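You operate a simulated robot arm through the tools that you are given. There is no shell and no other tool. Be economical: measure what you need, move in short steps, check, and stop when the job is done.

The job below is to be done with a simulated robot arm. You get a single attempt, and the scene is never put back.

## Task
Switch off, refill the tank to the 600 ml line and reseat it.
Fine: the machine switch goes off first and stays off; the tank stands on the worktop while it is filled from the glass jug; the jug goes back where it stood. Set down upright: tank, glass jug.

It is judged by the outcome, as a careful person would: the job done as asked, and still so three seconds after it is handed in. It fails if anything else is knocked over, pushed out of place, dropped, spilled or broken.

## Robot
A 7-joint arm with a two-finger parallel gripper, fixed in place. Base frame: the origin is at the foot of the arm, x ahead of it, y to its left, z up. Units: cm, degrees, N and s.
With the tool pointing down near the work surface it reaches from about 20 to 74 cm from the base axis. Its first joint turns from -166.0 to 166.0 degrees. Payload 1.57 kg.
The TCP is the grasp point between the finger pads, 3 cm short of the fingertips. In the tool frame z runs along the fingers and y along their closing line. Largest opening 11 cm; finger width 2.4, thickness 1.2; the body of the gripper, 4.8 by 11.2 cm, starts 7.8 cm behind the TCP.
Orientation is that of the tool frame in the base frame, as [roll, pitch, yaw] about the fixed x, y, z axes, in that order (R = Rz(yaw) Ry(pitch) Rx(roll)). With the fingers straight down and closing along the base's y, the tool's x points along the base's -x, its y along +y and its z along -z.

## Interface
- The arm moves only by the tool jog_arm. Its argument "rows" is a list of rows, each a list of 3 entries, a list of its own where there are three numbers: the shift along the tool's x, y, z in cm, then the turn, a rotation vector about the tool's x, y, z in rad, then the opening, from 0 (shut) to 1 (fully open). In form: [[[x, y, z], [ax, ay, az], jaw], ...]. A call has 1 to 10 rows; each row shifts and turns the commanded pose from where the row before left it, along the tool's axes as they then stand. Each row takes 0.2 s and may step no farther than 5 cm and 8.6 degrees from the row before; otherwise, or with a gripper value out of range, the whole call is refused. Where a pose cannot be reached the arm comes as near as it can. A force on the tool above 40 N (or 10 N above the force at the start of the call, whichever is more), or a blocked arm, ends the call early, and 0.2 s more pass. The fingers move at their own pace (about 4.5 cm/s each) and stop on an object; they squeeze with about 23 N. The grip force told is the motor's: it shows also when the fingers shut on nothing. Time passes only in rows, and 0.2 s behind the last, so rows that do not move let the fingers close. The reply holds the time, the measured pose of the TCP, the force on the tool along the base axes, the opening and the grip force, in the units named above and with some noise, with the torque about the TCP (base axes, N m) and any sound that the robot's microphone picked up.
- Cameras (640 x 400 px; columns grow to the right, rows downward): "scene" is fixed at [4.94, -64.93, 150.66]; the picture's right is [0.86, -0.51, 0.00], its down [-0.24, -0.40, -0.89] and it looks along [0.45, 0.76, -0.46] (base axes); focal length 322 px, centre (320, 200). "wrist" rides on the gripper at [7, 1.6, -14.1] in the tool frame; the picture's right is [-0.23, 0.97, 0.00], its down [-0.86, -0.20, -0.48] and it looks along [-0.47, -0.11, 0.88] (tool axes); focal length 222 px, centre (320, 200). There is no depth. A picture from a camera that has moved, and an enlarged one, comes with that camera's place and axes in the base frame and with its lens.
- camera(camera): a new picture of that camera. No time passes.
- move_column(by): slides the trunk up (or, below 0, down) by that many cm; the arm rides with it, the base frame stays. It gives what a move gives, with no picture.
- zoom(camera, box): a new picture of the part [left, top, right, bottom] of that camera's present view, enlarged. No time passes.
- close_job(): hands the job in; it is judged then, once.

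Work in short steps. Places have to be worked out from the pictures, the camera data and where the tool is seen: move nearer, look again, correct. Check each grasp and each placing, and mend what went wrong. You have 120 turns and 76 pictures in all, those below and enlarged ones among them. Open the gripper and draw the arm clear of the work before you hand the job in, unless the task says otherwise; then end with one line.

The tools are called after "Emit:" by a JSON object that holds its "method" and its "body". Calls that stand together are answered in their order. jog_arm: Moves the arm, as the interface text tells. Its arguments: {"type":"object","properties":{"rows":{"type":"array","items":{"type":"array"}}},"required":["rows"]} The other tools are called the same way: move_column (by) slides the trunk up or down; camera (camera) takes a picture; zoom (camera, box) takes an enlarged picture of a part of a camera's view; close_job () hands the job in.

At the start:

```text
clock: 0.0
position: [43.99, 7.97, 139.14]
tcp_rot: [-179.9, 0.1, -179.9]
ft_force: [0.2, -0.7, 0.0]
wrist_torque: [0.01, 0.01, -0.01]
opening: 11.01
grasp_force: 0.0
trunk travel left (down, up): [-55.1, 3.9]
```

scene: 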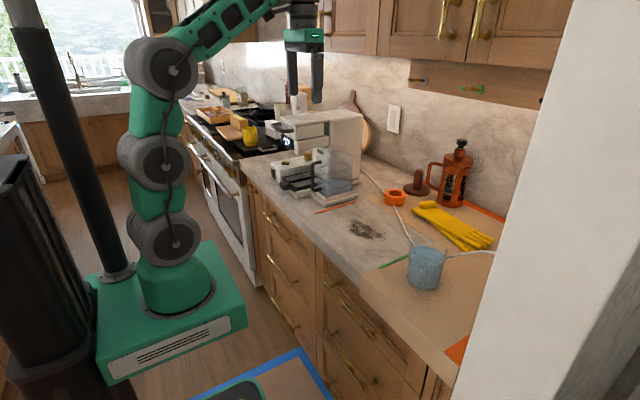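
wrist: 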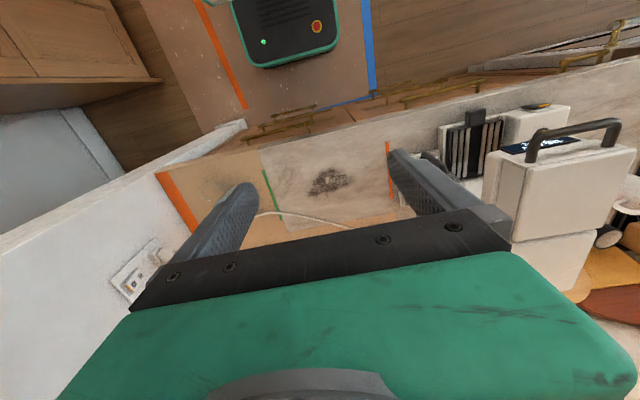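

I'll start by enlarging the scene around the coffee machine and the worktop.

Emit:
{"method": "zoom", "body": {"camera": "scene", "box": [240, 90, 400, 220]}}

Emit:
{"method": "zoom", "body": {"camera": "scene", "box": [340, 130, 520, 310]}}

Emit:
{"method": "zoom", "body": {"camera": "wrist", "box": [380, 80, 640, 300]}}

```text
3.08 times, centred on (320, 155) of scene
camera zoom: at [4.94, -64.93, 150.66], right [0.86, -0.51, 0.0], down [-0.24, -0.4, -0.89], along [0.45, 0.76, -0.46], focal length 991 px, centre (320, 338)
```

zoom: 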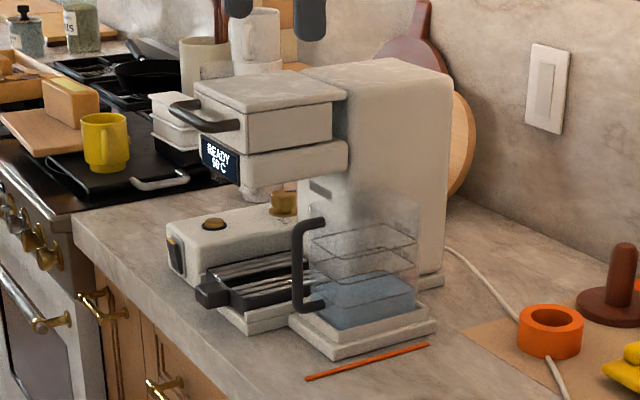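

```text
2.22 times, centred on (430, 220) of scene
camera zoom: at [4.94, -64.93, 150.66], right [0.86, -0.51, 0.0], down [-0.24, -0.4, -0.89], along [0.45, 0.76, -0.46], focal length 716 px, centre (76, 156)
```

zoom: 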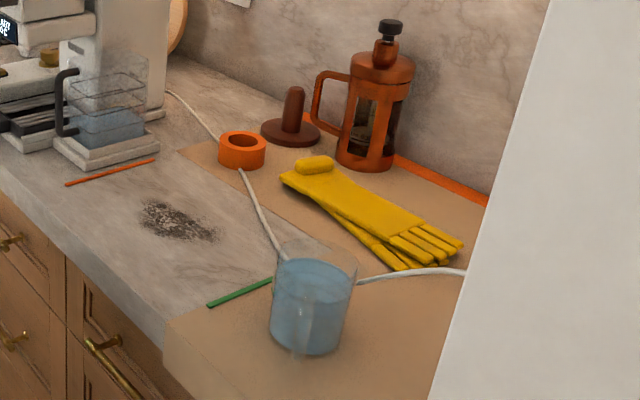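

```text
1.82 times, centred on (510, 190) of wrist
camera zoom: at [36.92, 9.66, 153.37], right [0.23, 0.97, 0.0], down [0.85, -0.2, 0.48], along [0.47, -0.11, -0.88], focal length 404 px, centre (-26, 218)
```

zoom: 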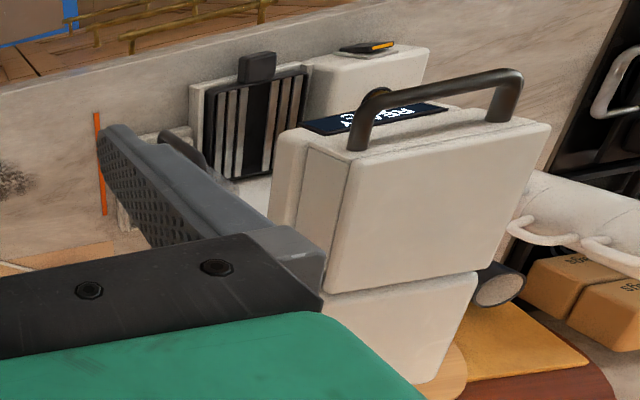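

The machine shows READY; its tank (with a dark handle) sits on the machine's right side. I'll take tighter views of the switch, tank and jug.

Emit:
{"method": "zoom", "body": {"camera": "scene", "box": [275, 130, 325, 180]}}

Emit:
{"method": "zoom", "body": {"camera": "scene", "box": [305, 135, 365, 185]}}

Emit:
{"method": "zoom", "body": {"camera": "scene", "box": [380, 230, 470, 300]}}

Emit:
{"method": "zoom", "body": {"camera": "wrist", "box": [430, 80, 570, 180]}}

```text
8.00 times, centred on (300, 155) of scene
camera zoom: at [4.94, -64.93, 150.66], right [0.86, -0.51, 0.0], down [-0.24, -0.4, -0.89], along [0.45, 0.76, -0.46], focal length 2576 px, centre (480, 560)
```

zoom: 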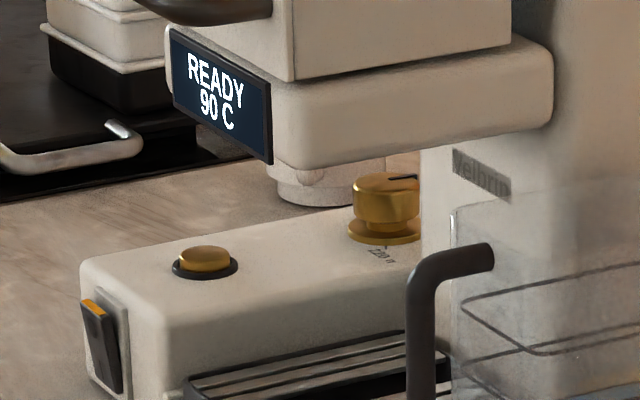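

```text
8.00 times, centred on (335, 160) of scene
camera zoom: at [4.94, -64.93, 150.66], right [0.86, -0.51, 0.0], down [-0.24, -0.4, -0.89], along [0.45, 0.76, -0.46], focal length 2576 px, centre (200, 520)
```

zoom: 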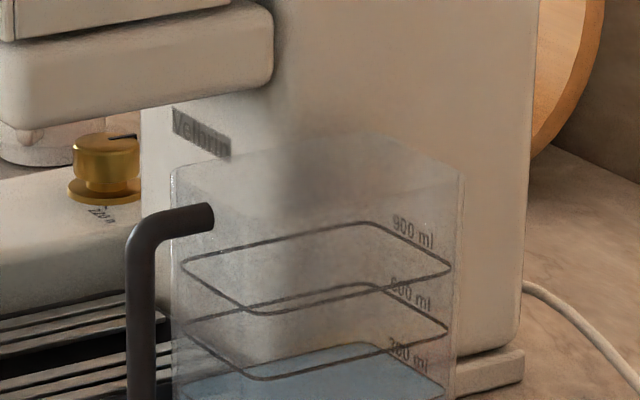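

```text
5.71 times, centred on (425, 265) of scene
camera zoom: at [4.94, -64.93, 150.66], right [0.86, -0.51, 0.0], down [-0.24, -0.4, -0.89], along [0.45, 0.76, -0.46], focal length 1840 px, centre (-280, -171)
```

zoom: 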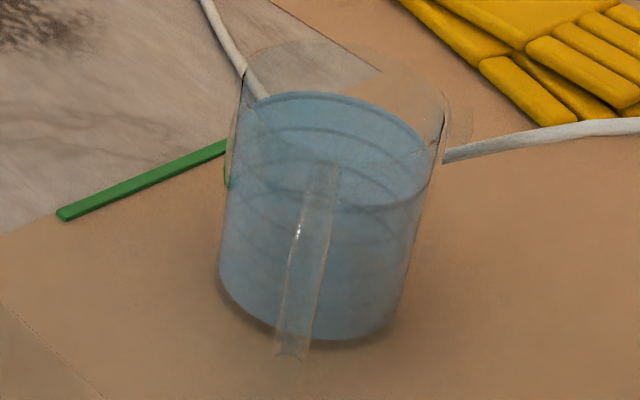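

```text
4.00 times, centred on (500, 130) of wrist
camera zoom: at [36.92, 9.66, 153.37], right [0.23, 0.97, 0.0], down [0.85, -0.2, 0.48], along [0.47, -0.11, -0.88], focal length 888 px, centre (-400, 480)
```

zoom: 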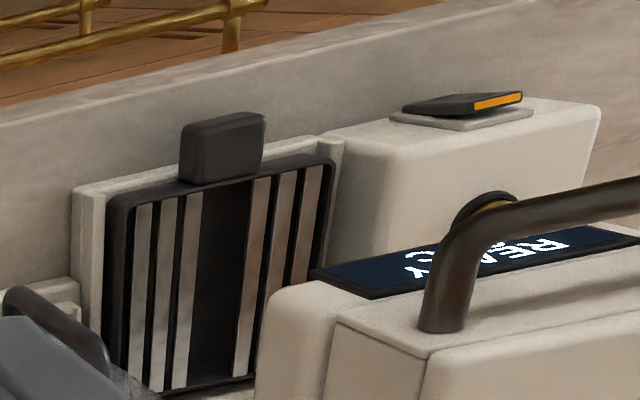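

The rocker switch is on the front of the left box at roughly (55, 60, 95), tank around (68, 33), jug around (62, −22). I'll turn the tool half round about its axis so the camera will sit above when I tilt it level.

Emit:
{"method": "jog_arm", "body": {"rows": [[[0, 0, 0], [0, 0, 0.149], 0.3], [[0, 0, 0], [0, 0, 0.149], 0], [[0, 0, 0], [0, 0, 0.149], 0], [[0, 0, 0], [0, 0, 0.149], 0], [[0, 0, 0], [0, 0, 0.149], 0], [[0, 0, 0], [0, 0, 0.149], 0], [[0, 0, 0], [0, 0, 0.149], 0], [[0, 0, 0], [0, 0, 0.149], 0], [[0, 0, 0], [0, 0, 0.149], 0], [[0, 0, 0], [0, 0, 0.149], 0]]}}

```text
clock: 2.2
position: [43.95, 8.03, 139.21]
tcp_rot: [179.9, 0.1, 94.4]
ft_force: [-0.2, -0.6, -0.1]
wrist_torque: [-0.01, -0.01, 0.01]
opening: 0.01
grasp_force: 21.7
trunk travel left (down, up): [-55.1, 3.9]
```

Rotation works. I continue to heading ~30° and start tilting up.

Emit:
{"method": "jog_arm", "body": {"rows": [[[0, 0, 0], [0, 0, 0.149], 0], [[0, 0, 0], [0, 0, 0.149], 0], [[0, 0, 0], [0, 0, 0.149], 0], [[0, 0, 0], [0, 0, 0.149], 0], [[0, 0, 0], [0, 0, 0.149], 0], [[0, 0, 0], [0, 0, 0.149], 0], [[0, 0, 0], [0, 0, 0.149], 0], [[0, 0, 0], [0, 0, 0.08], 0], [[0, 0, 0], [0, 0.149, 0], 0], [[0, 0, 0], [0, 0.149, 0], 0]]}}

Emit:
{"method": "jog_arm", "body": {"rows": [[[0, 0, 0], [0, 0.149, 0], 0], [[0, 0, 0], [0, 0.149, 0], 0], [[0, 0, 0], [0, 0.149, 0], 0], [[0, 0, 0], [0, 0.149, 0], 0], [[0, 0, 0], [0, 0.149, 0], 0]]}}

Emit:
{"method": "camera", "body": {"camera": "wrist"}}

```text
clock: 4.4
position: [44.0, 7.89, 139.18]
tcp_rot: [179.8, -17.1, 30.3]
ft_force: [0.1, -0.2, -0.8]
wrist_torque: [0.05, 0.0, -0.01]
opening: 0.01
grasp_force: 21.4
trunk travel left (down, up): [-55.1, 3.9]
```

```text
clock: 5.6
position: [44.64, 5.07, 137.76]
tcp_rot: [178.9, -42.5, 19.0]
ft_force: [0.1, -0.4, 0.9]
wrist_torque: [-0.01, 0.01, 0.03]
opening: 0.0
grasp_force: 21.4
out of reach, approached as far as the arm can: row 4, 5
trunk travel left (down, up): [-55.1, 3.9]
stopped in row 5: the arm was blocked; the commanded pose is now the measured one
```

```text
66 pictures are left
camera wrist: at [40.79, 2.31, 153.02], right [0.15, -0.98, -0.14], down [-0.97, -0.11, -0.23], along [0.21, 0.17, -0.96], focal length 222 px, centre (320, 200)
```

wrist: 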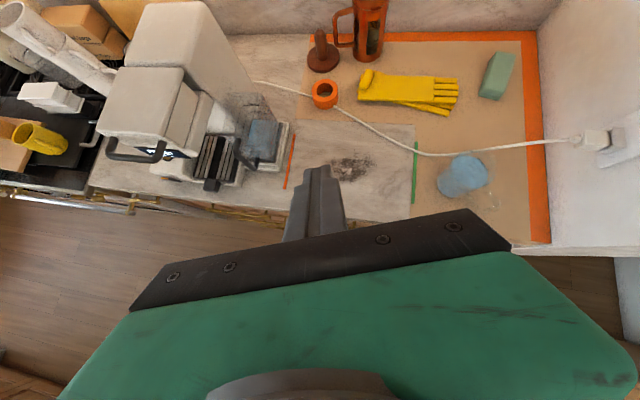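

This gives a good top view. I'll enlarge the jug and the tank for positions before moving on.

Emit:
{"method": "zoom", "body": {"camera": "wrist", "box": [420, 130, 520, 220]}}

Emit:
{"method": "zoom", "body": {"camera": "wrist", "box": [130, 90, 310, 210]}}

Emit:
{"method": "move_column", "body": {"by": -20}}

```text
4.44 times, centred on (470, 175) of wrist
camera zoom: at [40.79, 2.31, 153.02], right [0.15, -0.98, -0.14], down [-0.97, -0.11, -0.23], along [0.21, 0.17, -0.96], focal length 987 px, centre (-347, 311)
```

zoom: 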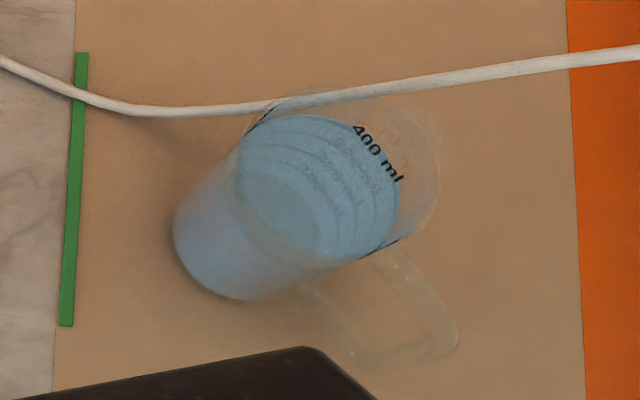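

```text
3.33 times, centred on (220, 150) of wrist
camera zoom: at [40.79, 2.31, 153.02], right [0.15, -0.98, -0.14], down [-0.97, -0.11, -0.23], along [0.21, 0.17, -0.96], focal length 740 px, centre (653, 367)
```

zoom: 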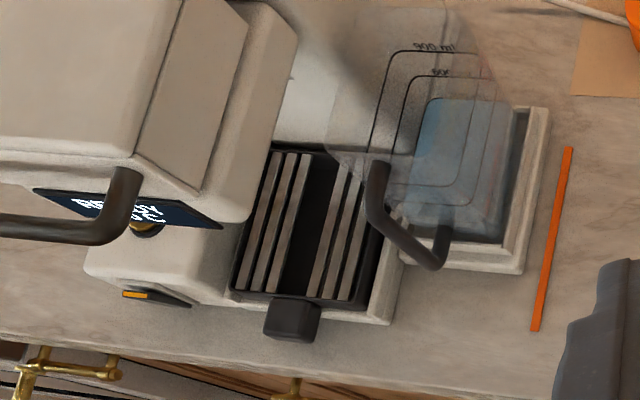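

```text
clock: 7.8
position: [44.8, 4.95, 117.47]
tcp_rot: [178.8, -41.9, 18.8]
ft_force: [-0.1, 0.3, -1.1]
wrist_torque: [-0.01, -0.01, -0.03]
opening: 0.0
grasp_force: 20.9
trunk travel left (down, up): [-35.1, 23.9]
```

Jug holds ~400 ml; the tank's water sits at its 300 line, so ~300 ml is needed. Now I move across toward the switch, well in front of the machine.

Emit:
{"method": "jog_arm", "body": {"rows": [[[0.9, -4.32, 0.8], [0, 0, 0], 0], [[0.9, -4.32, 0.8], [0, 0, 0], 0], [[0.9, -4.32, 0.8], [0, 0, 0], 0], [[0.9, -4.32, 0.8], [0, 0, 0], 0], [[0.9, -4.32, 0.8], [0, 0, 0], 0], [[0.9, -4.32, 0.8], [0, 0, 0], 0], [[0.9, -4.32, 0.8], [0, 0, 0], 0], [[0.9, -4.32, 0.8], [0, 0, 0], 0], [[0.9, -4.32, 0.8], [0, 0, 0], 0], [[0.9, -4.32, 0.8], [0, 0, 0], 0]]}}

Emit:
{"method": "camera", "body": {"camera": "wrist"}}

```text
clock: 9.9
position: [42.38, 46.63, 116.92]
tcp_rot: [178.8, -43.1, 18.9]
ft_force: [-0.2, 0.6, -0.6]
wrist_torque: [-0.02, 0.04, -0.02]
opening: 0.01
grasp_force: 20.6
out of reach, approached as far as the arm can: row 10
trunk travel left (down, up): [-35.1, 23.9]
```

```text
63 pictures are left
camera wrist: at [38.5, 43.79, 132.11], right [0.14, -0.98, -0.14], down [-0.96, -0.11, -0.24], along [0.22, 0.17, -0.96], focal length 222 px, centre (320, 200)
```

wrist: 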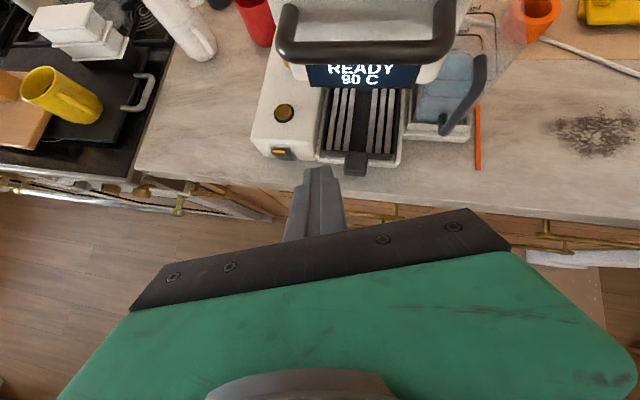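

Emit:
{"method": "zoom", "body": {"camera": "wrist", "box": [250, 120, 330, 175]}}

Emit:
{"method": "zoom", "body": {"camera": "scene", "box": [268, 140, 308, 180]}}

```text
7.27 times, centred on (290, 148) of wrist
camera zoom: at [38.5, 43.79, 132.11], right [0.14, -0.98, -0.14], down [-0.96, -0.11, -0.24], along [0.22, 0.17, -0.96], focal length 1615 px, centre (538, 582)
```

zoom: 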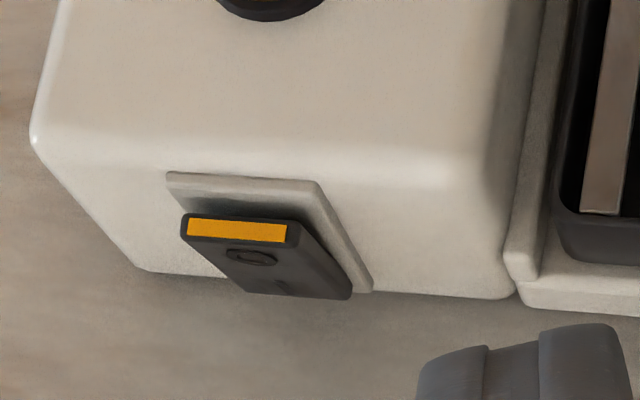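

```text
10.00 times, centred on (288, 160) of scene
camera zoom: at [4.94, -64.93, 150.66], right [0.86, -0.51, 0.0], down [-0.24, -0.4, -0.89], along [0.45, 0.76, -0.46], focal length 3220 px, centre (640, 600)
```

zoom: 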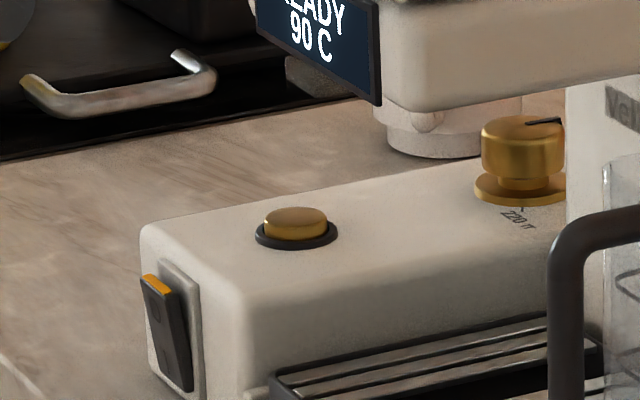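

The rocker's top (with orange band and the "O") stands proud, so pressing the top at about (53, 57.3, 99) is off. I turn the heading further left and approach to a few cm in front of it.

Emit:
{"method": "jog_arm", "body": {"rows": [[[0, 0, 0], [0.1, 0, -0.107], 0], [[0, 0, 0], [0.1, 0, -0.107], 0], [[-0.9, -1.21, 3.5], [0, 0, 0], 0], [[-0.9, -1.21, 3.5], [0, 0, 0], 0], [[-0.9, -1.21, 3.5], [0, 0, 0], 0], [[-0.9, -1.21, 3.5], [0, 0, 0], 0]]}}

Emit:
{"method": "camera", "body": {"camera": "wrist"}}

```text
clock: 11.3
position: [45.19, 54.17, 104.17]
tcp_rot: [178.9, -43.1, 35.7]
ft_force: [0.6, -0.5, 1.1]
wrist_torque: [0.04, 0.02, 0.0]
opening: 0.01
grasp_force: 21.1
trunk travel left (down, up): [-35.1, 23.9]
```

```text
60 pictures are left
camera wrist: at [42.19, 50.32, 119.37], right [0.42, -0.9, -0.14], down [-0.89, -0.38, -0.24], along [0.16, 0.23, -0.96], focal length 222 px, centre (320, 200)
```

wrist: 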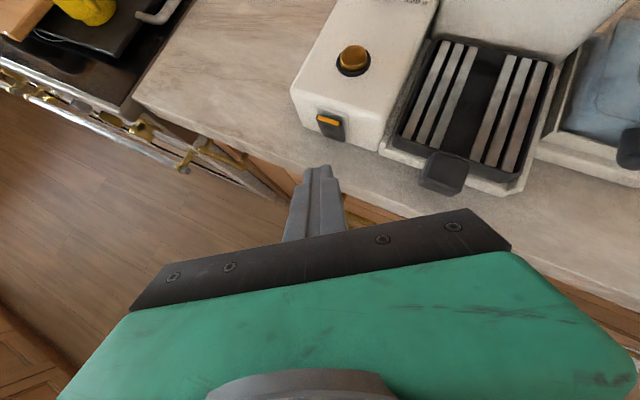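

The switch sits at ≈(53.3, 57.8, 99.6). I move to just in front and then press toward +x in small steps.

Emit:
{"method": "jog_arm", "body": {"rows": [[[0.35, -0.14, 2.9], [0, 0, 0], 0], [[0.35, -0.14, 2.9], [0, 0, 0], 0], [[0, 0, 0], [0, 0, 0], 0], [[0.42, 0.4, 0.39], [0, 0, 0], 0], [[0.42, 0.4, 0.39], [0, 0, 0], 0]]}}

Emit:
{"method": "zoom", "body": {"camera": "wrist", "box": [250, 100, 390, 220]}}

Emit:
{"method": "zoom", "body": {"camera": "scene", "box": [260, 130, 310, 180]}}

```text
clock: 12.6
position: [49.98, 57.11, 100.34]
tcp_rot: [178.9, -42.9, 35.6]
ft_force: [0.3, 0.0, 0.2]
wrist_torque: [0.01, -0.03, -0.01]
opening: 0.0
grasp_force: 21.3
trunk travel left (down, up): [-35.1, 23.9]
```

```text
3.33 times, centred on (320, 160) of wrist
camera zoom: at [47.06, 53.35, 115.64], right [0.42, -0.9, -0.14], down [-0.89, -0.38, -0.24], along [0.16, 0.23, -0.96], focal length 740 px, centre (320, 333)
```

zoom: 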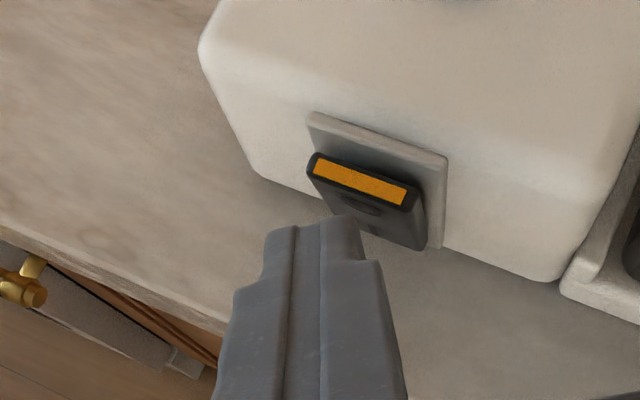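

```text
8.00 times, centred on (285, 155) of scene
camera zoom: at [4.94, -64.93, 150.66], right [0.86, -0.51, 0.0], down [-0.24, -0.4, -0.89], along [0.45, 0.76, -0.46], focal length 2576 px, centre (600, 560)
```

zoom: 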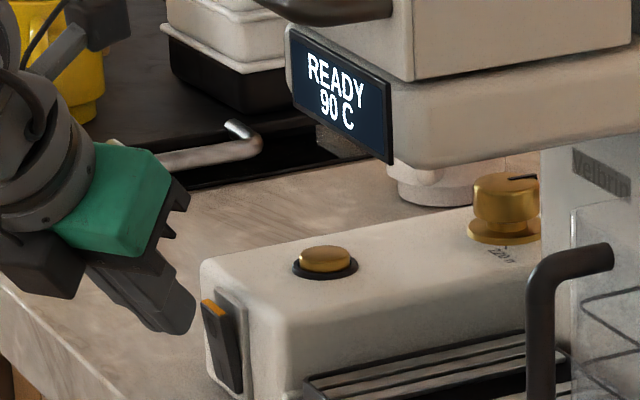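

The fingertip is aligned and about a centimetre short of the rocker. I keep pushing in +x.

Emit:
{"method": "jog_arm", "body": {"rows": [[[0.3, 0.287, 0.28], [0, 0, 0], 0], [[0.3, 0.287, 0.28], [0, 0, 0], 0], [[0.3, 0.287, 0.28], [0, 0, 0], 0]]}}

Emit:
{"method": "zoom", "body": {"camera": "wrist", "box": [250, 100, 390, 220]}}

```text
clock: 13.3
position: [51.56, 57.15, 100.51]
tcp_rot: [178.9, -42.9, 35.6]
ft_force: [-4.4, -1.5, 1.4]
wrist_torque: [0.01, 0.04, 0.01]
opening: 0.0
grasp_force: 21.4
trunk travel left (down, up): [-35.1, 23.9]
```

```text
3.33 times, centred on (320, 160) of wrist
camera zoom: at [48.66, 53.48, 115.7], right [0.42, -0.9, -0.14], down [-0.89, -0.38, -0.23], along [0.16, 0.22, -0.96], focal length 740 px, centre (320, 333)
```

zoom: 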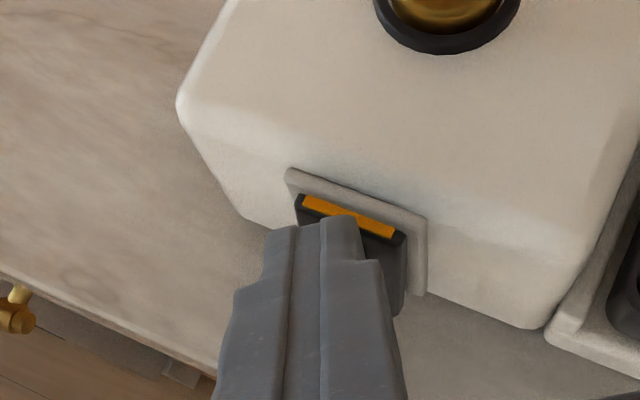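

Contact (≈4.5 N) and the rocker's top is moving in. I push a little more.

Emit:
{"method": "jog_arm", "body": {"rows": [[[0.24, 0.23, 0.224], [0, 0, 0], 0], [[0.24, 0.23, 0.224], [0, 0, 0], 0]]}}

Emit:
{"method": "zoom", "body": {"camera": "scene", "box": [260, 130, 310, 180]}}

```text
clock: 13.9
position: [52.04, 57.44, 100.65]
tcp_rot: [178.8, -43.0, 36.0]
ft_force: [-27.8, -0.4, 3.3]
wrist_torque: [-0.01, 0.48, 0.1]
opening: 0.0
grasp_force: 21.3
trunk travel left (down, up): [-35.1, 23.9]
```

```text
8.00 times, centred on (285, 155) of scene
camera zoom: at [4.94, -64.93, 150.66], right [0.86, -0.51, 0.0], down [-0.24, -0.4, -0.89], along [0.45, 0.76, -0.46], focal length 2576 px, centre (600, 560)
```

zoom: 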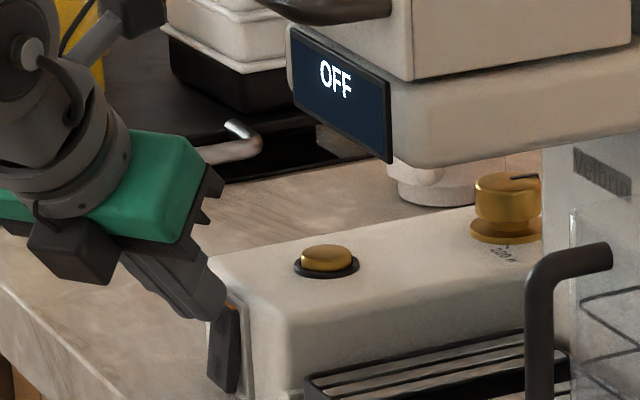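

The display reads OFF. I back away from the switch and move over in front of the tank handle.

Emit:
{"method": "jog_arm", "body": {"rows": [[[-1.2, -1.15, -1.12], [0, 0, 0], 0], [[-1.2, -1.15, -1.12], [0, 0, 0], 0], [[0.5, 0, -4], [0, 0, 0], 0], [[0.5, 0, -4], [0, 0, 0], 0], [[0, 0, 0], [-0.1, 0, 0.107], 0.5], [[0, 0, 0], [-0.1, 0, 0.107], 0.5], [[0, 0, 0], [-0.1, 0, 0.107], 0.5], [[0, 0, 0], [-0.1, 0, 0.107], 0.5]]}}

Emit:
{"method": "zoom", "body": {"camera": "scene", "box": [260, 100, 380, 200]}}

```text
clock: 15.8
position: [43.14, 50.78, 103.67]
tcp_rot: [179.1, -43.4, 1.8]
ft_force: [-0.1, -1.3, 0.3]
wrist_torque: [0.06, 0.03, 0.04]
opening: 5.5
grasp_force: 0.1
out of reach, approached as far as the arm can: row 7, 8
trunk travel left (down, up): [-35.1, 23.9]
```

```text
4.00 times, centred on (320, 150) of scene
camera zoom: at [4.94, -64.93, 150.66], right [0.86, -0.51, 0.0], down [-0.24, -0.4, -0.89], along [0.45, 0.76, -0.46], focal length 1288 px, centre (320, 400)
```

zoom: 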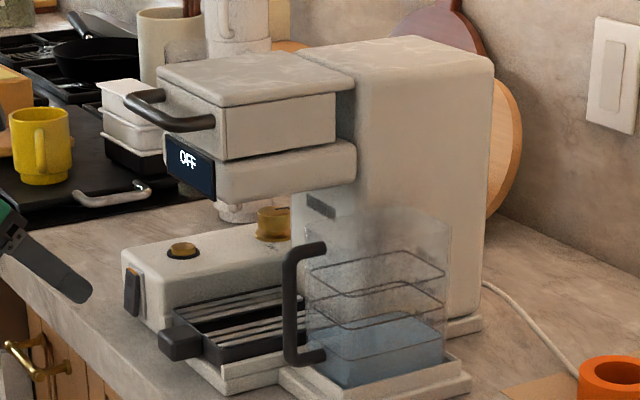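

Switch is off and machine is undisturbed. I move up and across in front of the tank.

Emit:
{"method": "jog_arm", "body": {"rows": [[[2.2, 0.0, -2.1], [0, 0, 0], 0.5], [[1.66, 3.8, -1.18], [0, 0, 0], 0.5], [[1.66, 3.8, -1.18], [0, 0, 0], 0.5], [[1.66, 3.8, -1.18], [0, 0, 0], 0.5], [[1.66, 3.8, -1.18], [0, 0, 0], 0.5], [[1.0, 3.8, 0], [0, 0, 0], 0.5]]}}

Emit:
{"method": "camera", "body": {"camera": "wrist"}}

```text
clock: 17.1
position: [46.11, 31.24, 114.06]
tcp_rot: [178.9, -43.3, 2.1]
ft_force: [0.0, -0.8, -0.9]
wrist_torque: [-0.05, -0.04, 0.01]
opening: 5.51
grasp_force: 0.3
out of reach, approached as far as the arm can: row 1
trunk travel left (down, up): [-35.1, 23.9]
```

```text
54 pictures are left
camera wrist: at [41.46, 29.73, 129.2], right [-0.14, -0.98, -0.14], down [-0.95, 0.17, -0.24], along [0.26, 0.1, -0.96], focal length 222 px, centre (320, 200)
```

wrist: 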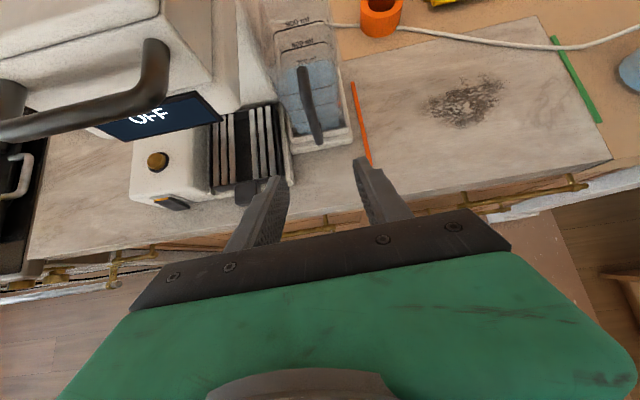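

Emit:
{"method": "zoom", "body": {"camera": "wrist", "box": [240, 0, 390, 160]}}

```text
2.50 times, centred on (315, 80) of wrist
camera zoom: at [41.46, 29.73, 129.2], right [-0.14, -0.98, -0.14], down [-0.95, 0.17, -0.24], along [0.26, 0.1, -0.96], focal length 555 px, centre (332, 500)
```

zoom: 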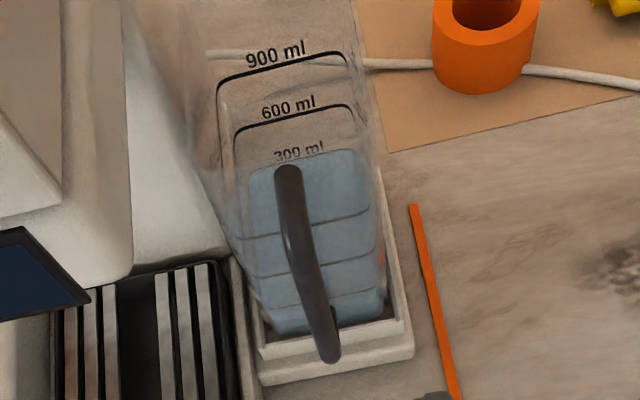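

Handle bar is vertical at about (59, 31.6), z 97.5–109. I square the heading, tilt to ~20° from vertical, and go to a pre-grasp above it.

Emit:
{"method": "jog_arm", "body": {"rows": [[[0, 0, 0], [-0.024, 0, 0.026], 0.5], [[0, 0, 0], [0, -0.135, 0], 0.5], [[0, 0, 0], [0, -0.135, 0], 0.5], [[0, 0, 0], [0, -0.135, 0], 0.5], [[3.0, -0.15, 1.1], [0, 0, 0], 0.5], [[3.0, -0.15, 1.1], [0, 0, 0], 0.5], [[2.9, -0.1, 1.1], [0, 0, 0], 0.5]]}}

Emit:
{"method": "camera", "body": {"camera": "wrist"}}

Emit:
{"method": "zoom", "body": {"camera": "scene", "box": [260, 100, 380, 200]}}

```text
clock: 18.8
position: [52.45, 28.8, 106.85]
tcp_rot: [179.1, -20.2, -0.4]
ft_force: [0.3, -0.1, 0.0]
wrist_torque: [-0.03, -0.02, 0.0]
opening: 5.49
grasp_force: 0.1
out of reach, approached as far as the arm can: row 3, 4, 5, 6, 7
trunk travel left (down, up): [-35.1, 23.9]
```

```text
52 pictures are left
camera wrist: at [54.09, 27.41, 122.57], right [-0.23, -0.97, -0.07], down [-0.97, 0.21, 0.15], along [-0.13, 0.1, -0.99], focal length 222 px, centre (320, 200)
```

wrist: 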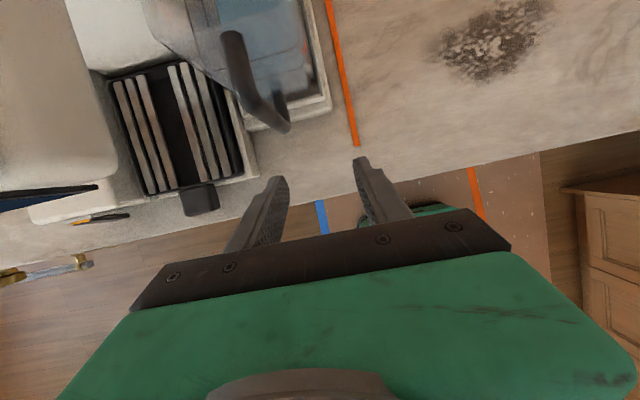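

```text
4.00 times, centred on (320, 150) of scene
camera zoom: at [4.94, -64.93, 150.66], right [0.86, -0.51, 0.0], down [-0.24, -0.4, -0.89], along [0.45, 0.76, -0.46], focal length 1288 px, centre (320, 400)
```

zoom: 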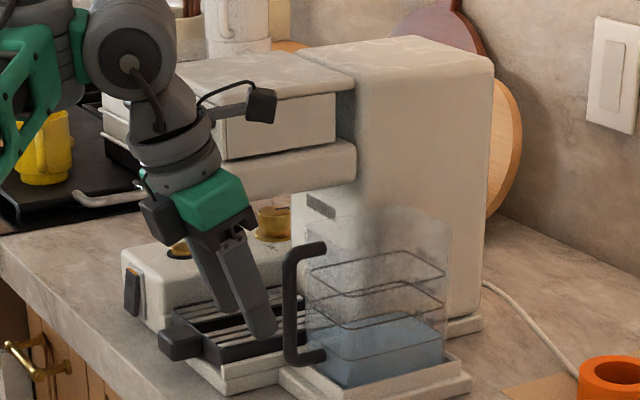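

The low trunk limits steep poses; I raise it 12 cm and check the pose.

Emit:
{"method": "move_column", "body": {"by": 12}}

Emit:
{"method": "jog_arm", "body": {"rows": [[[0, 0, 0], [0, 0, 0], 0.5]]}}

```text
clock: 20.2
position: [52.5, 28.95, 118.83]
tcp_rot: [179.3, -20.2, -0.6]
ft_force: [0.4, 0.0, -0.9]
wrist_torque: [0.01, 0.0, 0.0]
opening: 5.49
grasp_force: 0.0
trunk travel left (down, up): [-47.1, 11.9]
```

```text
clock: 20.6
position: [52.72, 28.9, 118.89]
tcp_rot: [179.2, -20.2, -0.6]
ft_force: [-0.8, 0.5, -0.7]
wrist_torque: [0.02, 0.04, 0.02]
opening: 5.48
grasp_force: 0.1
trunk travel left (down, up): [-47.1, 11.9]
```

Emit:
{"method": "jog_arm", "body": {"rows": [[[0.5, -1.35, 2.8], [0, 0, 0], 0.5], [[0.5, -1.35, 2.8], [0, 0, 0], 0.5]]}}

Emit:
{"method": "camera", "body": {"camera": "wrist"}}

Emit:
{"method": "zoom", "body": {"camera": "scene", "box": [280, 100, 380, 200]}}

```text
clock: 21.2
position: [55.64, 31.95, 114.09]
tcp_rot: [178.9, -20.1, -0.3]
ft_force: [-0.9, 0.2, 0.0]
wrist_torque: [-0.01, 0.01, 0.0]
opening: 5.51
grasp_force: 0.1
out of reach, approached as far as the arm can: row 2
trunk travel left (down, up): [-47.1, 11.9]
```

```text
50 pictures are left
camera wrist: at [57.18, 30.54, 129.84], right [-0.23, -0.97, -0.06], down [-0.96, 0.22, 0.15], along [-0.14, 0.09, -0.99], focal length 222 px, centre (320, 200)
```

wrist: 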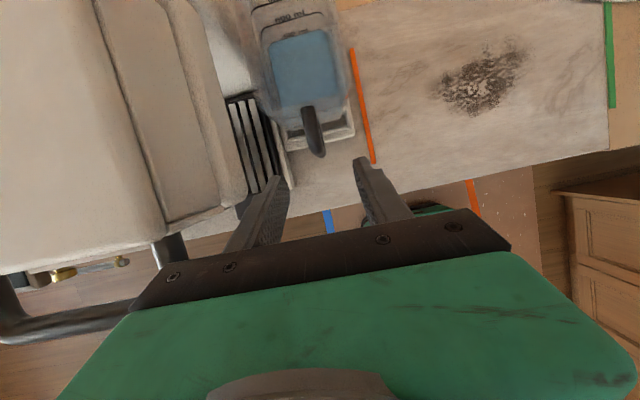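

```text
4.00 times, centred on (330, 150) of scene
camera zoom: at [4.94, -64.93, 150.66], right [0.86, -0.51, 0.0], down [-0.24, -0.4, -0.89], along [0.45, 0.76, -0.46], focal length 1288 px, centre (280, 400)
```

zoom: 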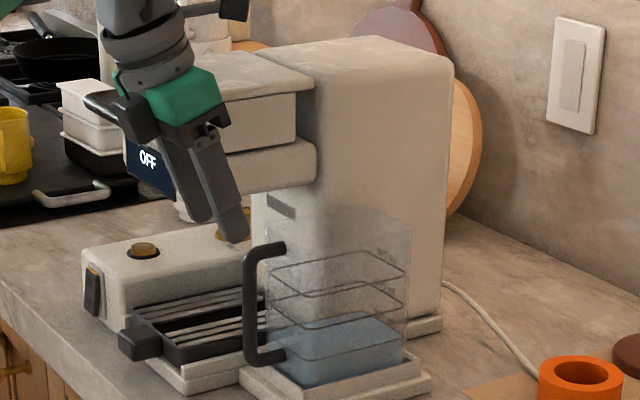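

The fingers straddle the handle plane (bar at ≈(59.2, 32)). I descend along the tool axis onto it.

Emit:
{"method": "jog_arm", "body": {"rows": [[[0, 0, 3], [0, 0, 0], 0.5], [[0, 0, 3], [0, 0, 0], 0.5], [[0, 0, 3], [0, 0, 0], 0.5]]}}

Emit:
{"method": "zoom", "body": {"camera": "scene", "box": [280, 100, 380, 200]}}

```text
clock: 22.1
position: [60.81, 33.61, 110.4]
tcp_rot: [179.6, -20.5, -1.0]
ft_force: [-9.4, -19.6, 5.6]
wrist_torque: [2.2, -0.25, 0.24]
opening: 5.5
grasp_force: 0.6
out of reach, approached as far as the arm can: row 1, 2, 3
trunk travel left (down, up): [-47.1, 11.9]
stopped in row 3: the force on the tool passed its limit (the readings are from after the stop); the commanded pose is now the measured one
```

```text
4.00 times, centred on (330, 150) of scene
camera zoom: at [4.94, -64.93, 150.66], right [0.86, -0.51, 0.0], down [-0.24, -0.4, -0.89], along [0.45, 0.76, -0.46], focal length 1288 px, centre (280, 400)
```

zoom: 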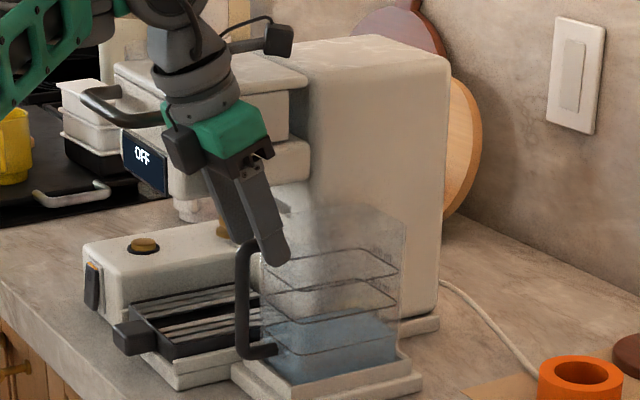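

The arm hit a reach limit, strayed to +y, and the hand pressed against the brew head; the machine may have shifted a few mm. I back off at once, upward with a slight −y.

Emit:
{"method": "jog_arm", "body": {"rows": [[[0.2, 0.4, -1.0], [0, 0, 0], 0.5], [[0.2, 0.3, -1.5], [0, 0, 0], 0.5], [[-0.5, 0.3, -2], [0, 0, 0], 0.5]]}}

Emit:
{"method": "zoom", "body": {"camera": "scene", "box": [280, 100, 380, 200]}}

```text
clock: 22.9
position: [58.08, 33.04, 113.38]
tcp_rot: [179.3, -20.3, -0.6]
ft_force: [-0.2, -0.1, -1.0]
wrist_torque: [0.03, 0.0, 0.01]
opening: 5.5
grasp_force: 0.0
out of reach, approached as far as the arm can: row 2, 3
trunk travel left (down, up): [-47.1, 11.9]
```

```text
4.00 times, centred on (330, 150) of scene
camera zoom: at [4.94, -64.93, 150.66], right [0.86, -0.51, 0.0], down [-0.24, -0.4, -0.89], along [0.45, 0.76, -0.46], focal length 1288 px, centre (280, 400)
```

zoom: 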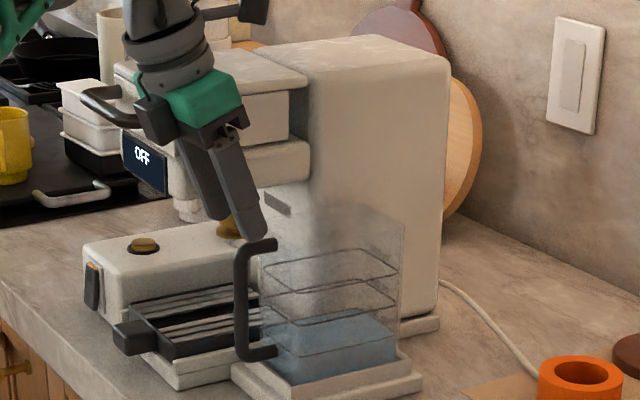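

Machine moved only ~0.5 cm. I retreat, then use the more reachable 45° tilt instead, which also keeps the hand in front of the brew head.

Emit:
{"method": "jog_arm", "body": {"rows": [[[-3, 1.0, -3], [0, 0, 0], 0.5], [[-4, 0.6, -1], [0, 0, 0], 0.5], [[0, 0, 0], [0, 0.14, 0], 0.5], [[0, 0, 0], [0, 0.14, 0], 0.5], [[0, 0, 0], [0, 0.14, 0], 0.5]]}}

```text
clock: 24.1
position: [50.16, 31.63, 114.95]
tcp_rot: [179.3, -44.5, -0.5]
ft_force: [0.5, 0.4, -0.1]
wrist_torque: [-0.03, -0.02, -0.02]
opening: 5.51
grasp_force: 0.0
trunk travel left (down, up): [-47.1, 11.9]
```

Emit:
{"method": "move_column", "body": {"by": -6}}

Emit:
{"method": "camera", "body": {"camera": "wrist"}}

Emit:
{"method": "zoom", "body": {"camera": "scene", "box": [240, 90, 400, 220]}}

```text
clock: 25.1
position: [50.21, 31.77, 108.8]
tcp_rot: [179.1, -44.4, -0.3]
ft_force: [0.1, -0.4, 0.8]
wrist_torque: [0.0, -0.01, -0.02]
opening: 5.49
grasp_force: 0.0
trunk travel left (down, up): [-41.1, 17.9]
```

```text
46 pictures are left
camera wrist: at [45.2, 30.29, 123.86], right [-0.18, -0.97, -0.15], down [-0.94, 0.21, -0.26], along [0.28, 0.09, -0.95], focal length 222 px, centre (320, 200)
```

wrist: 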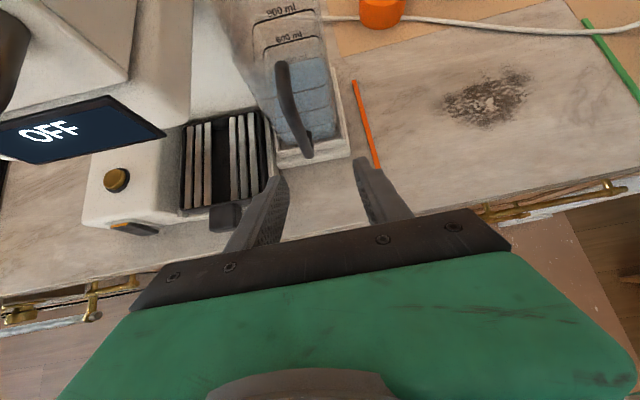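

```text
3.08 times, centred on (320, 155) of scene
camera zoom: at [4.94, -64.93, 150.66], right [0.86, -0.51, 0.0], down [-0.24, -0.4, -0.89], along [0.45, 0.76, -0.46], focal length 991 px, centre (320, 338)
```

zoom: 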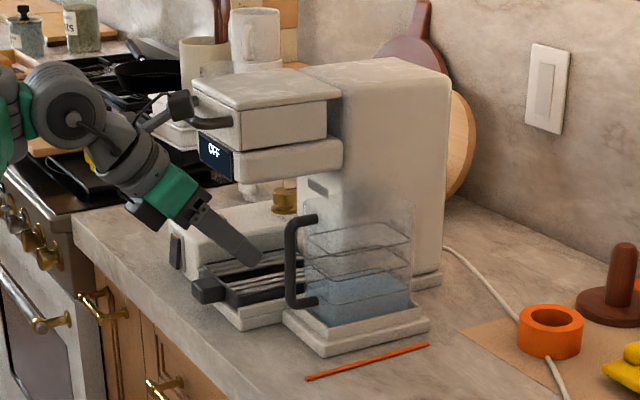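

Handle bar now at about (59.1, 33). I approach in checked steps at this tilt.

Emit:
{"method": "jog_arm", "body": {"rows": [[[0.8, -0.4, 2.3], [0, 0, 0], 0.5], [[0.8, -0.4, 2.3], [0, 0, 0], 0.5]]}}

```text
clock: 25.7
position: [54.41, 32.48, 106.48]
tcp_rot: [179.0, -44.3, -0.2]
ft_force: [0.3, -0.4, 0.0]
wrist_torque: [0.0, 0.02, 0.0]
opening: 5.54
grasp_force: 0.0
trunk travel left (down, up): [-41.1, 17.9]
```

Emit:
{"method": "jog_arm", "body": {"rows": [[[0.8, -0.2, 2.3], [0, 0, 0], 0.5], [[0.8, -0.2, 2.2], [0, 0, 0], 0.5]]}}

Emit:
{"method": "camera", "body": {"camera": "wrist"}}

Emit:
{"method": "zoom", "body": {"camera": "scene", "box": [280, 110, 360, 190]}}

```text
clock: 26.3
position: [58.69, 32.57, 104.53]
tcp_rot: [179.1, -44.2, -0.3]
ft_force: [0.2, 0.0, 0.9]
wrist_torque: [0.01, 0.02, -0.01]
opening: 5.5
grasp_force: 0.1
trunk travel left (down, up): [-41.1, 17.9]
```

```text
44 pictures are left
camera wrist: at [53.74, 31.23, 119.52], right [-0.18, -0.97, -0.15], down [-0.94, 0.21, -0.26], along [0.28, 0.09, -0.95], focal length 222 px, centre (320, 200)
```

wrist: 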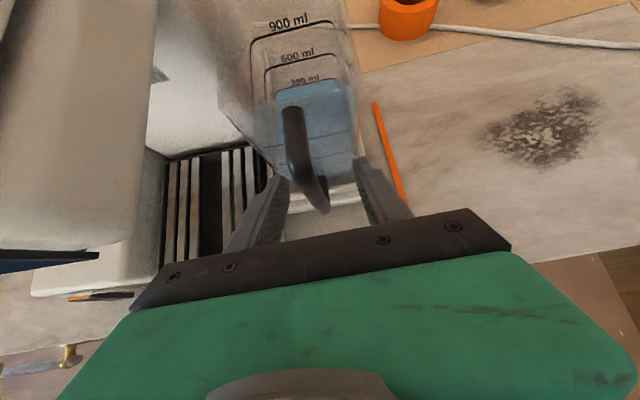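

```text
5.00 times, centred on (320, 150) of scene
camera zoom: at [4.94, -64.93, 150.66], right [0.86, -0.51, 0.0], down [-0.24, -0.4, -0.89], along [0.45, 0.76, -0.46], focal length 1610 px, centre (320, 450)
```

zoom: 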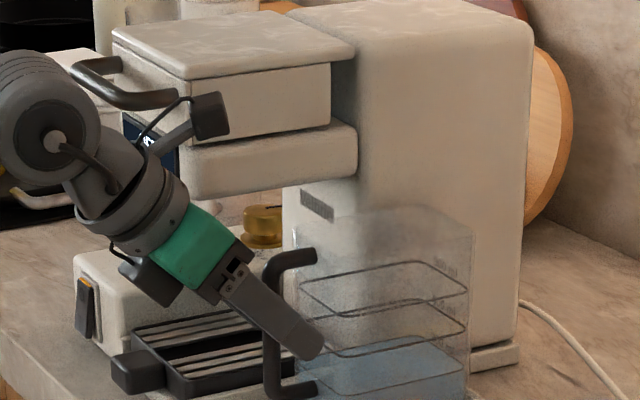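

The fingers straddle the bar with no contact. I close.

Emit:
{"method": "jog_arm", "body": {"rows": [[[0, 0, 0], [0, 0, 0], 0.2], [[0, 0, 0], [0, 0, 0], 0.0], [[0, 0, 0], [0, 0, 0], 0.0], [[0, 0, 0], [0, 0, 0], 0.0], [[0, 0, 0], [0, 0, 0], 0.0]]}}

```text
clock: 27.5
position: [58.6, 32.84, 104.29]
tcp_rot: [179.2, -44.2, -0.3]
ft_force: [-0.8, 6.9, -0.5]
wrist_torque: [0.77, 0.1, 0.03]
opening: 1.38
grasp_force: 23.1
trunk travel left (down, up): [-41.1, 17.9]
```

Gripped at 1.38 cm; a 7 N side load says the bar is a bit toward +y. I relieve that and then lift a little.

Emit:
{"method": "jog_arm", "body": {"rows": [[[0, -0.3, 0], [0, 0, 0], 0.0], [[0, 0, 0], [0, 0, 0], 0.0]]}}

```text
clock: 28.1
position: [58.65, 32.95, 104.46]
tcp_rot: [179.0, -44.2, -0.2]
ft_force: [-7.9, 0.6, 0.4]
wrist_torque: [0.53, 0.31, -0.07]
opening: 1.41
grasp_force: 23.2
trunk travel left (down, up): [-41.1, 17.9]
```

Emit:
{"method": "jog_arm", "body": {"rows": [[[0.35, 0, -0.357], [0, 0, 0], 0.0], [[0.35, 0, -0.357], [0, 0, 0], 0.0], [[0.35, 0, -0.357], [0, 0, 0], 0.0]]}}

Emit:
{"method": "zoom", "body": {"camera": "scene", "box": [280, 110, 370, 200]}}

```text
clock: 28.9
position: [58.99, 32.94, 105.81]
tcp_rot: [179.2, -44.4, -0.3]
ft_force: [0.1, 0.3, -5.4]
wrist_torque: [0.03, 0.47, 0.0]
opening: 1.38
grasp_force: 23.7
trunk travel left (down, up): [-41.1, 17.9]
```

```text
4.44 times, centred on (325, 155) of scene
camera zoom: at [4.94, -64.93, 150.66], right [0.86, -0.51, 0.0], down [-0.24, -0.4, -0.89], along [0.45, 0.76, -0.46], focal length 1431 px, centre (298, 400)
```

zoom: 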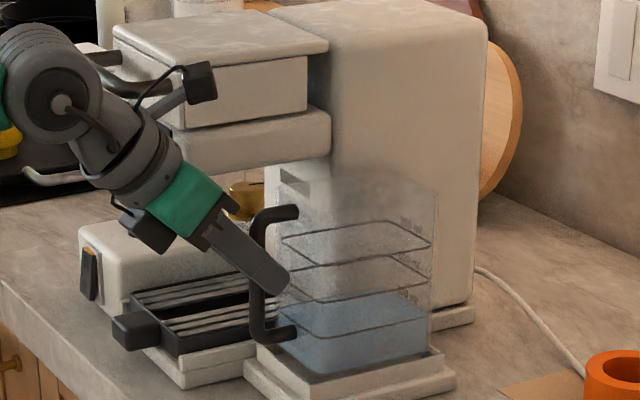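

Load 5.4 N, the tank hangs level. I lift another 4 cm.

Emit:
{"method": "jog_arm", "body": {"rows": [[[0.5, 0, -0.51], [0, 0, 0], 0.0], [[0.5, 0, -0.51], [0, 0, 0], 0.0], [[0.5, 0, -0.51], [0, 0, 0], 0.0], [[0.5, 0, -0.51], [0, 0, 0], 0.0], [[0.5, 0, -0.51], [0, 0, 0], 0.0]]}}

Emit:
{"method": "zoom", "body": {"camera": "scene", "box": [280, 110, 370, 200]}}

Emit:
{"method": "camera", "body": {"camera": "wrist"}}

```text
clock: 30.1
position: [58.85, 33.12, 109.58]
tcp_rot: [179.0, -44.3, -0.2]
ft_force: [0.6, 0.6, -4.9]
wrist_torque: [0.0, 0.45, -0.01]
opening: 1.42
grasp_force: 22.6
trunk travel left (down, up): [-41.1, 17.9]
```

```text
4.44 times, centred on (325, 155) of scene
camera zoom: at [4.94, -64.93, 150.66], right [0.86, -0.51, 0.0], down [-0.24, -0.4, -0.89], along [0.45, 0.76, -0.46], focal length 1431 px, centre (298, 400)
```

zoom: 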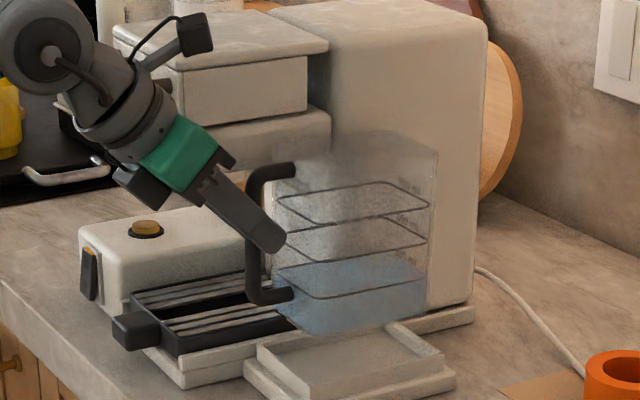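

```text
40 pictures are left
camera wrist: at [53.82, 31.76, 124.61], right [-0.18, -0.97, -0.15], down [-0.94, 0.21, -0.26], along [0.28, 0.09, -0.96], focal length 222 px, centre (320, 200)
```

wrist: 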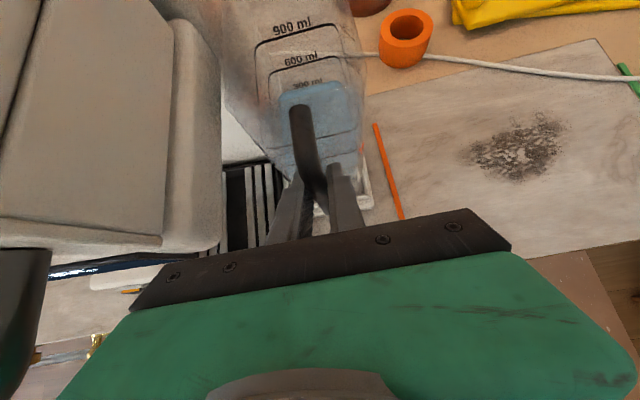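

The tank is clear of its base. I carry it toward −y to the clear spot between the orange strip and the stain (y≈18).

Emit:
{"method": "jog_arm", "body": {"rows": [[[0, 1.5, 0], [0, 0, 0], 0.0], [[0, 2.5, 0], [0, 0, 0], 0.0], [[0, 2.5, 0], [0, 0, 0], 0.0], [[0, 2.5, 0], [0, 0, 0], 0.0], [[0, 2.5, 0], [0, 0, 0], 0.0], [[0, 2.0, 0], [0, 0, 0], 0.0], [[0, 1.5, 0], [0, 0, 0], 0.0], [[0, 0, 0], [0, 0, 0], 0.0]]}}

Emit:
{"method": "zoom", "body": {"camera": "scene", "box": [280, 100, 440, 230]}}

```text
clock: 31.9
position: [58.59, 18.0, 109.73]
tcp_rot: [179.2, -44.4, -0.2]
ft_force: [0.1, -0.8, -5.3]
wrist_torque: [-0.01, 0.44, -0.01]
opening: 1.38
grasp_force: 22.6
trunk travel left (down, up): [-41.1, 17.9]
```

```text
3.08 times, centred on (360, 165) of scene
camera zoom: at [4.94, -64.93, 150.66], right [0.86, -0.51, 0.0], down [-0.24, -0.4, -0.89], along [0.45, 0.76, -0.46], focal length 991 px, centre (197, 308)
```

zoom: 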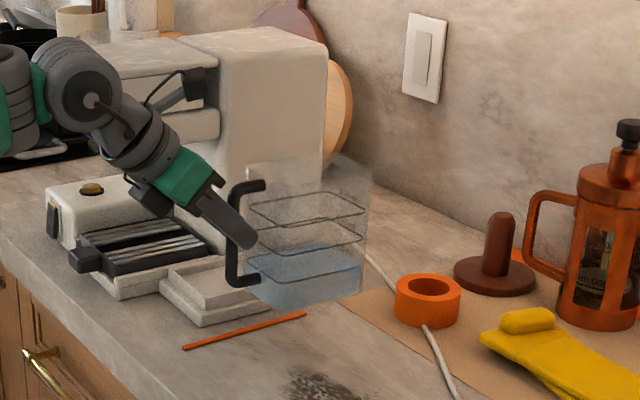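

Tank footprint will be about x 61–72.5, y 13–23: clear. I lower it in steps.

Emit:
{"method": "jog_arm", "body": {"rows": [[[-0.7, 0, 0.714], [0, 0, 0], 0.0], [[-0.7, 0, 0.714], [0, 0, 0], 0.0], [[-0.7, 0, 0.714], [0, 0, 0], 0.0], [[-0.7, 0, 0.714], [0, 0, 0], 0.0], [[-0.7, 0, 0.714], [0, 0, 0], 0.0], [[-0.35, 0, 0.357], [0, 0, 0], 0.0]]}}

Emit:
{"method": "zoom", "body": {"camera": "scene", "box": [300, 120, 400, 220]}}

```text
clock: 33.3
position: [59.46, 19.05, 107.78]
tcp_rot: [178.5, -44.1, 0.0]
ft_force: [-0.7, -0.4, -5.0]
wrist_torque: [0.03, 0.43, 0.0]
opening: 1.39
grasp_force: 23.1
out of reach, approached as far as the arm can: row 2, 3, 4, 5, 6
trunk travel left (down, up): [-41.1, 17.9]
```

```text
4.00 times, centred on (350, 170) of scene
camera zoom: at [4.94, -64.93, 150.66], right [0.86, -0.51, 0.0], down [-0.24, -0.4, -0.89], along [0.45, 0.76, -0.46], focal length 1288 px, centre (200, 320)
```

zoom: 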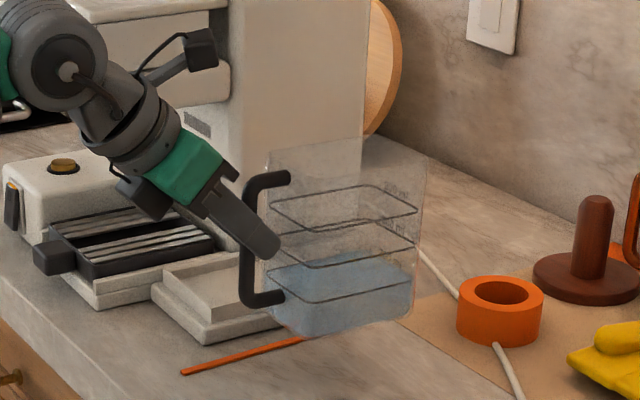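

The reach limit again (the tank only dropped 2 cm and drifted 1 cm, harmlessly). I take the command back to a reachable pose and lower with the trunk instead.

Emit:
{"method": "jog_arm", "body": {"rows": [[[0.7, 0, -0.714], [0, 0, 0], 0.0], [[0.7, 0, -0.714], [0, 0, 0], 0.0], [[0.7, 0, -0.714], [0, 0, 0], 0.0], [[0.7, 0, -0.714], [0, 0, 0], 0.0], [[0.35, 0, -0.357], [0, 0, 0], 0.0]]}}

Emit:
{"method": "move_column", "body": {"by": -4}}

```text
clock: 34.5
position: [59.33, 19.12, 112.24]
tcp_rot: [178.9, -44.2, -0.2]
ft_force: [0.2, -0.1, -5.3]
wrist_torque: [0.01, 0.44, -0.03]
opening: 1.37
grasp_force: 23.1
trunk travel left (down, up): [-41.1, 17.9]
```

```text
clock: 35.3
position: [59.29, 19.06, 108.28]
tcp_rot: [179.0, -44.3, -0.2]
ft_force: [0.7, -0.4, -5.0]
wrist_torque: [0.02, 0.41, 0.0]
opening: 1.39
grasp_force: 22.7
trunk travel left (down, up): [-37.1, 21.9]
```

Emit:
{"method": "move_column", "body": {"by": -4.5}}

Emit:
{"method": "jog_arm", "body": {"rows": [[[0, 0.6, 0], [0, 0, 0], 0.0], [[0, 0.4, 0], [0, 0, 0], 0.0]]}}

Emit:
{"method": "zoom", "body": {"camera": "scene", "box": [300, 120, 400, 220]}}

```text
clock: 36.2
position: [59.39, 19.17, 103.84]
tcp_rot: [179.1, -44.3, -0.2]
ft_force: [-0.1, 0.7, -4.6]
wrist_torque: [0.02, 0.42, 0.01]
opening: 1.39
grasp_force: 23.2
trunk travel left (down, up): [-32.6, 26.4]
```

```text
clock: 36.8
position: [59.45, 18.07, 103.73]
tcp_rot: [178.9, -44.3, -0.3]
ft_force: [0.0, -0.7, -4.7]
wrist_torque: [0.02, 0.44, 0.0]
opening: 1.36
grasp_force: 22.7
trunk travel left (down, up): [-32.6, 26.4]
```

```text
4.00 times, centred on (350, 170) of scene
camera zoom: at [4.94, -64.93, 150.66], right [0.86, -0.51, 0.0], down [-0.24, -0.4, -0.89], along [0.45, 0.76, -0.46], focal length 1288 px, centre (200, 320)
```

zoom: 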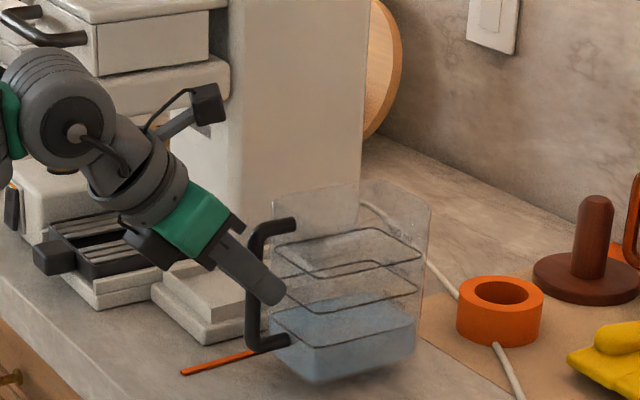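

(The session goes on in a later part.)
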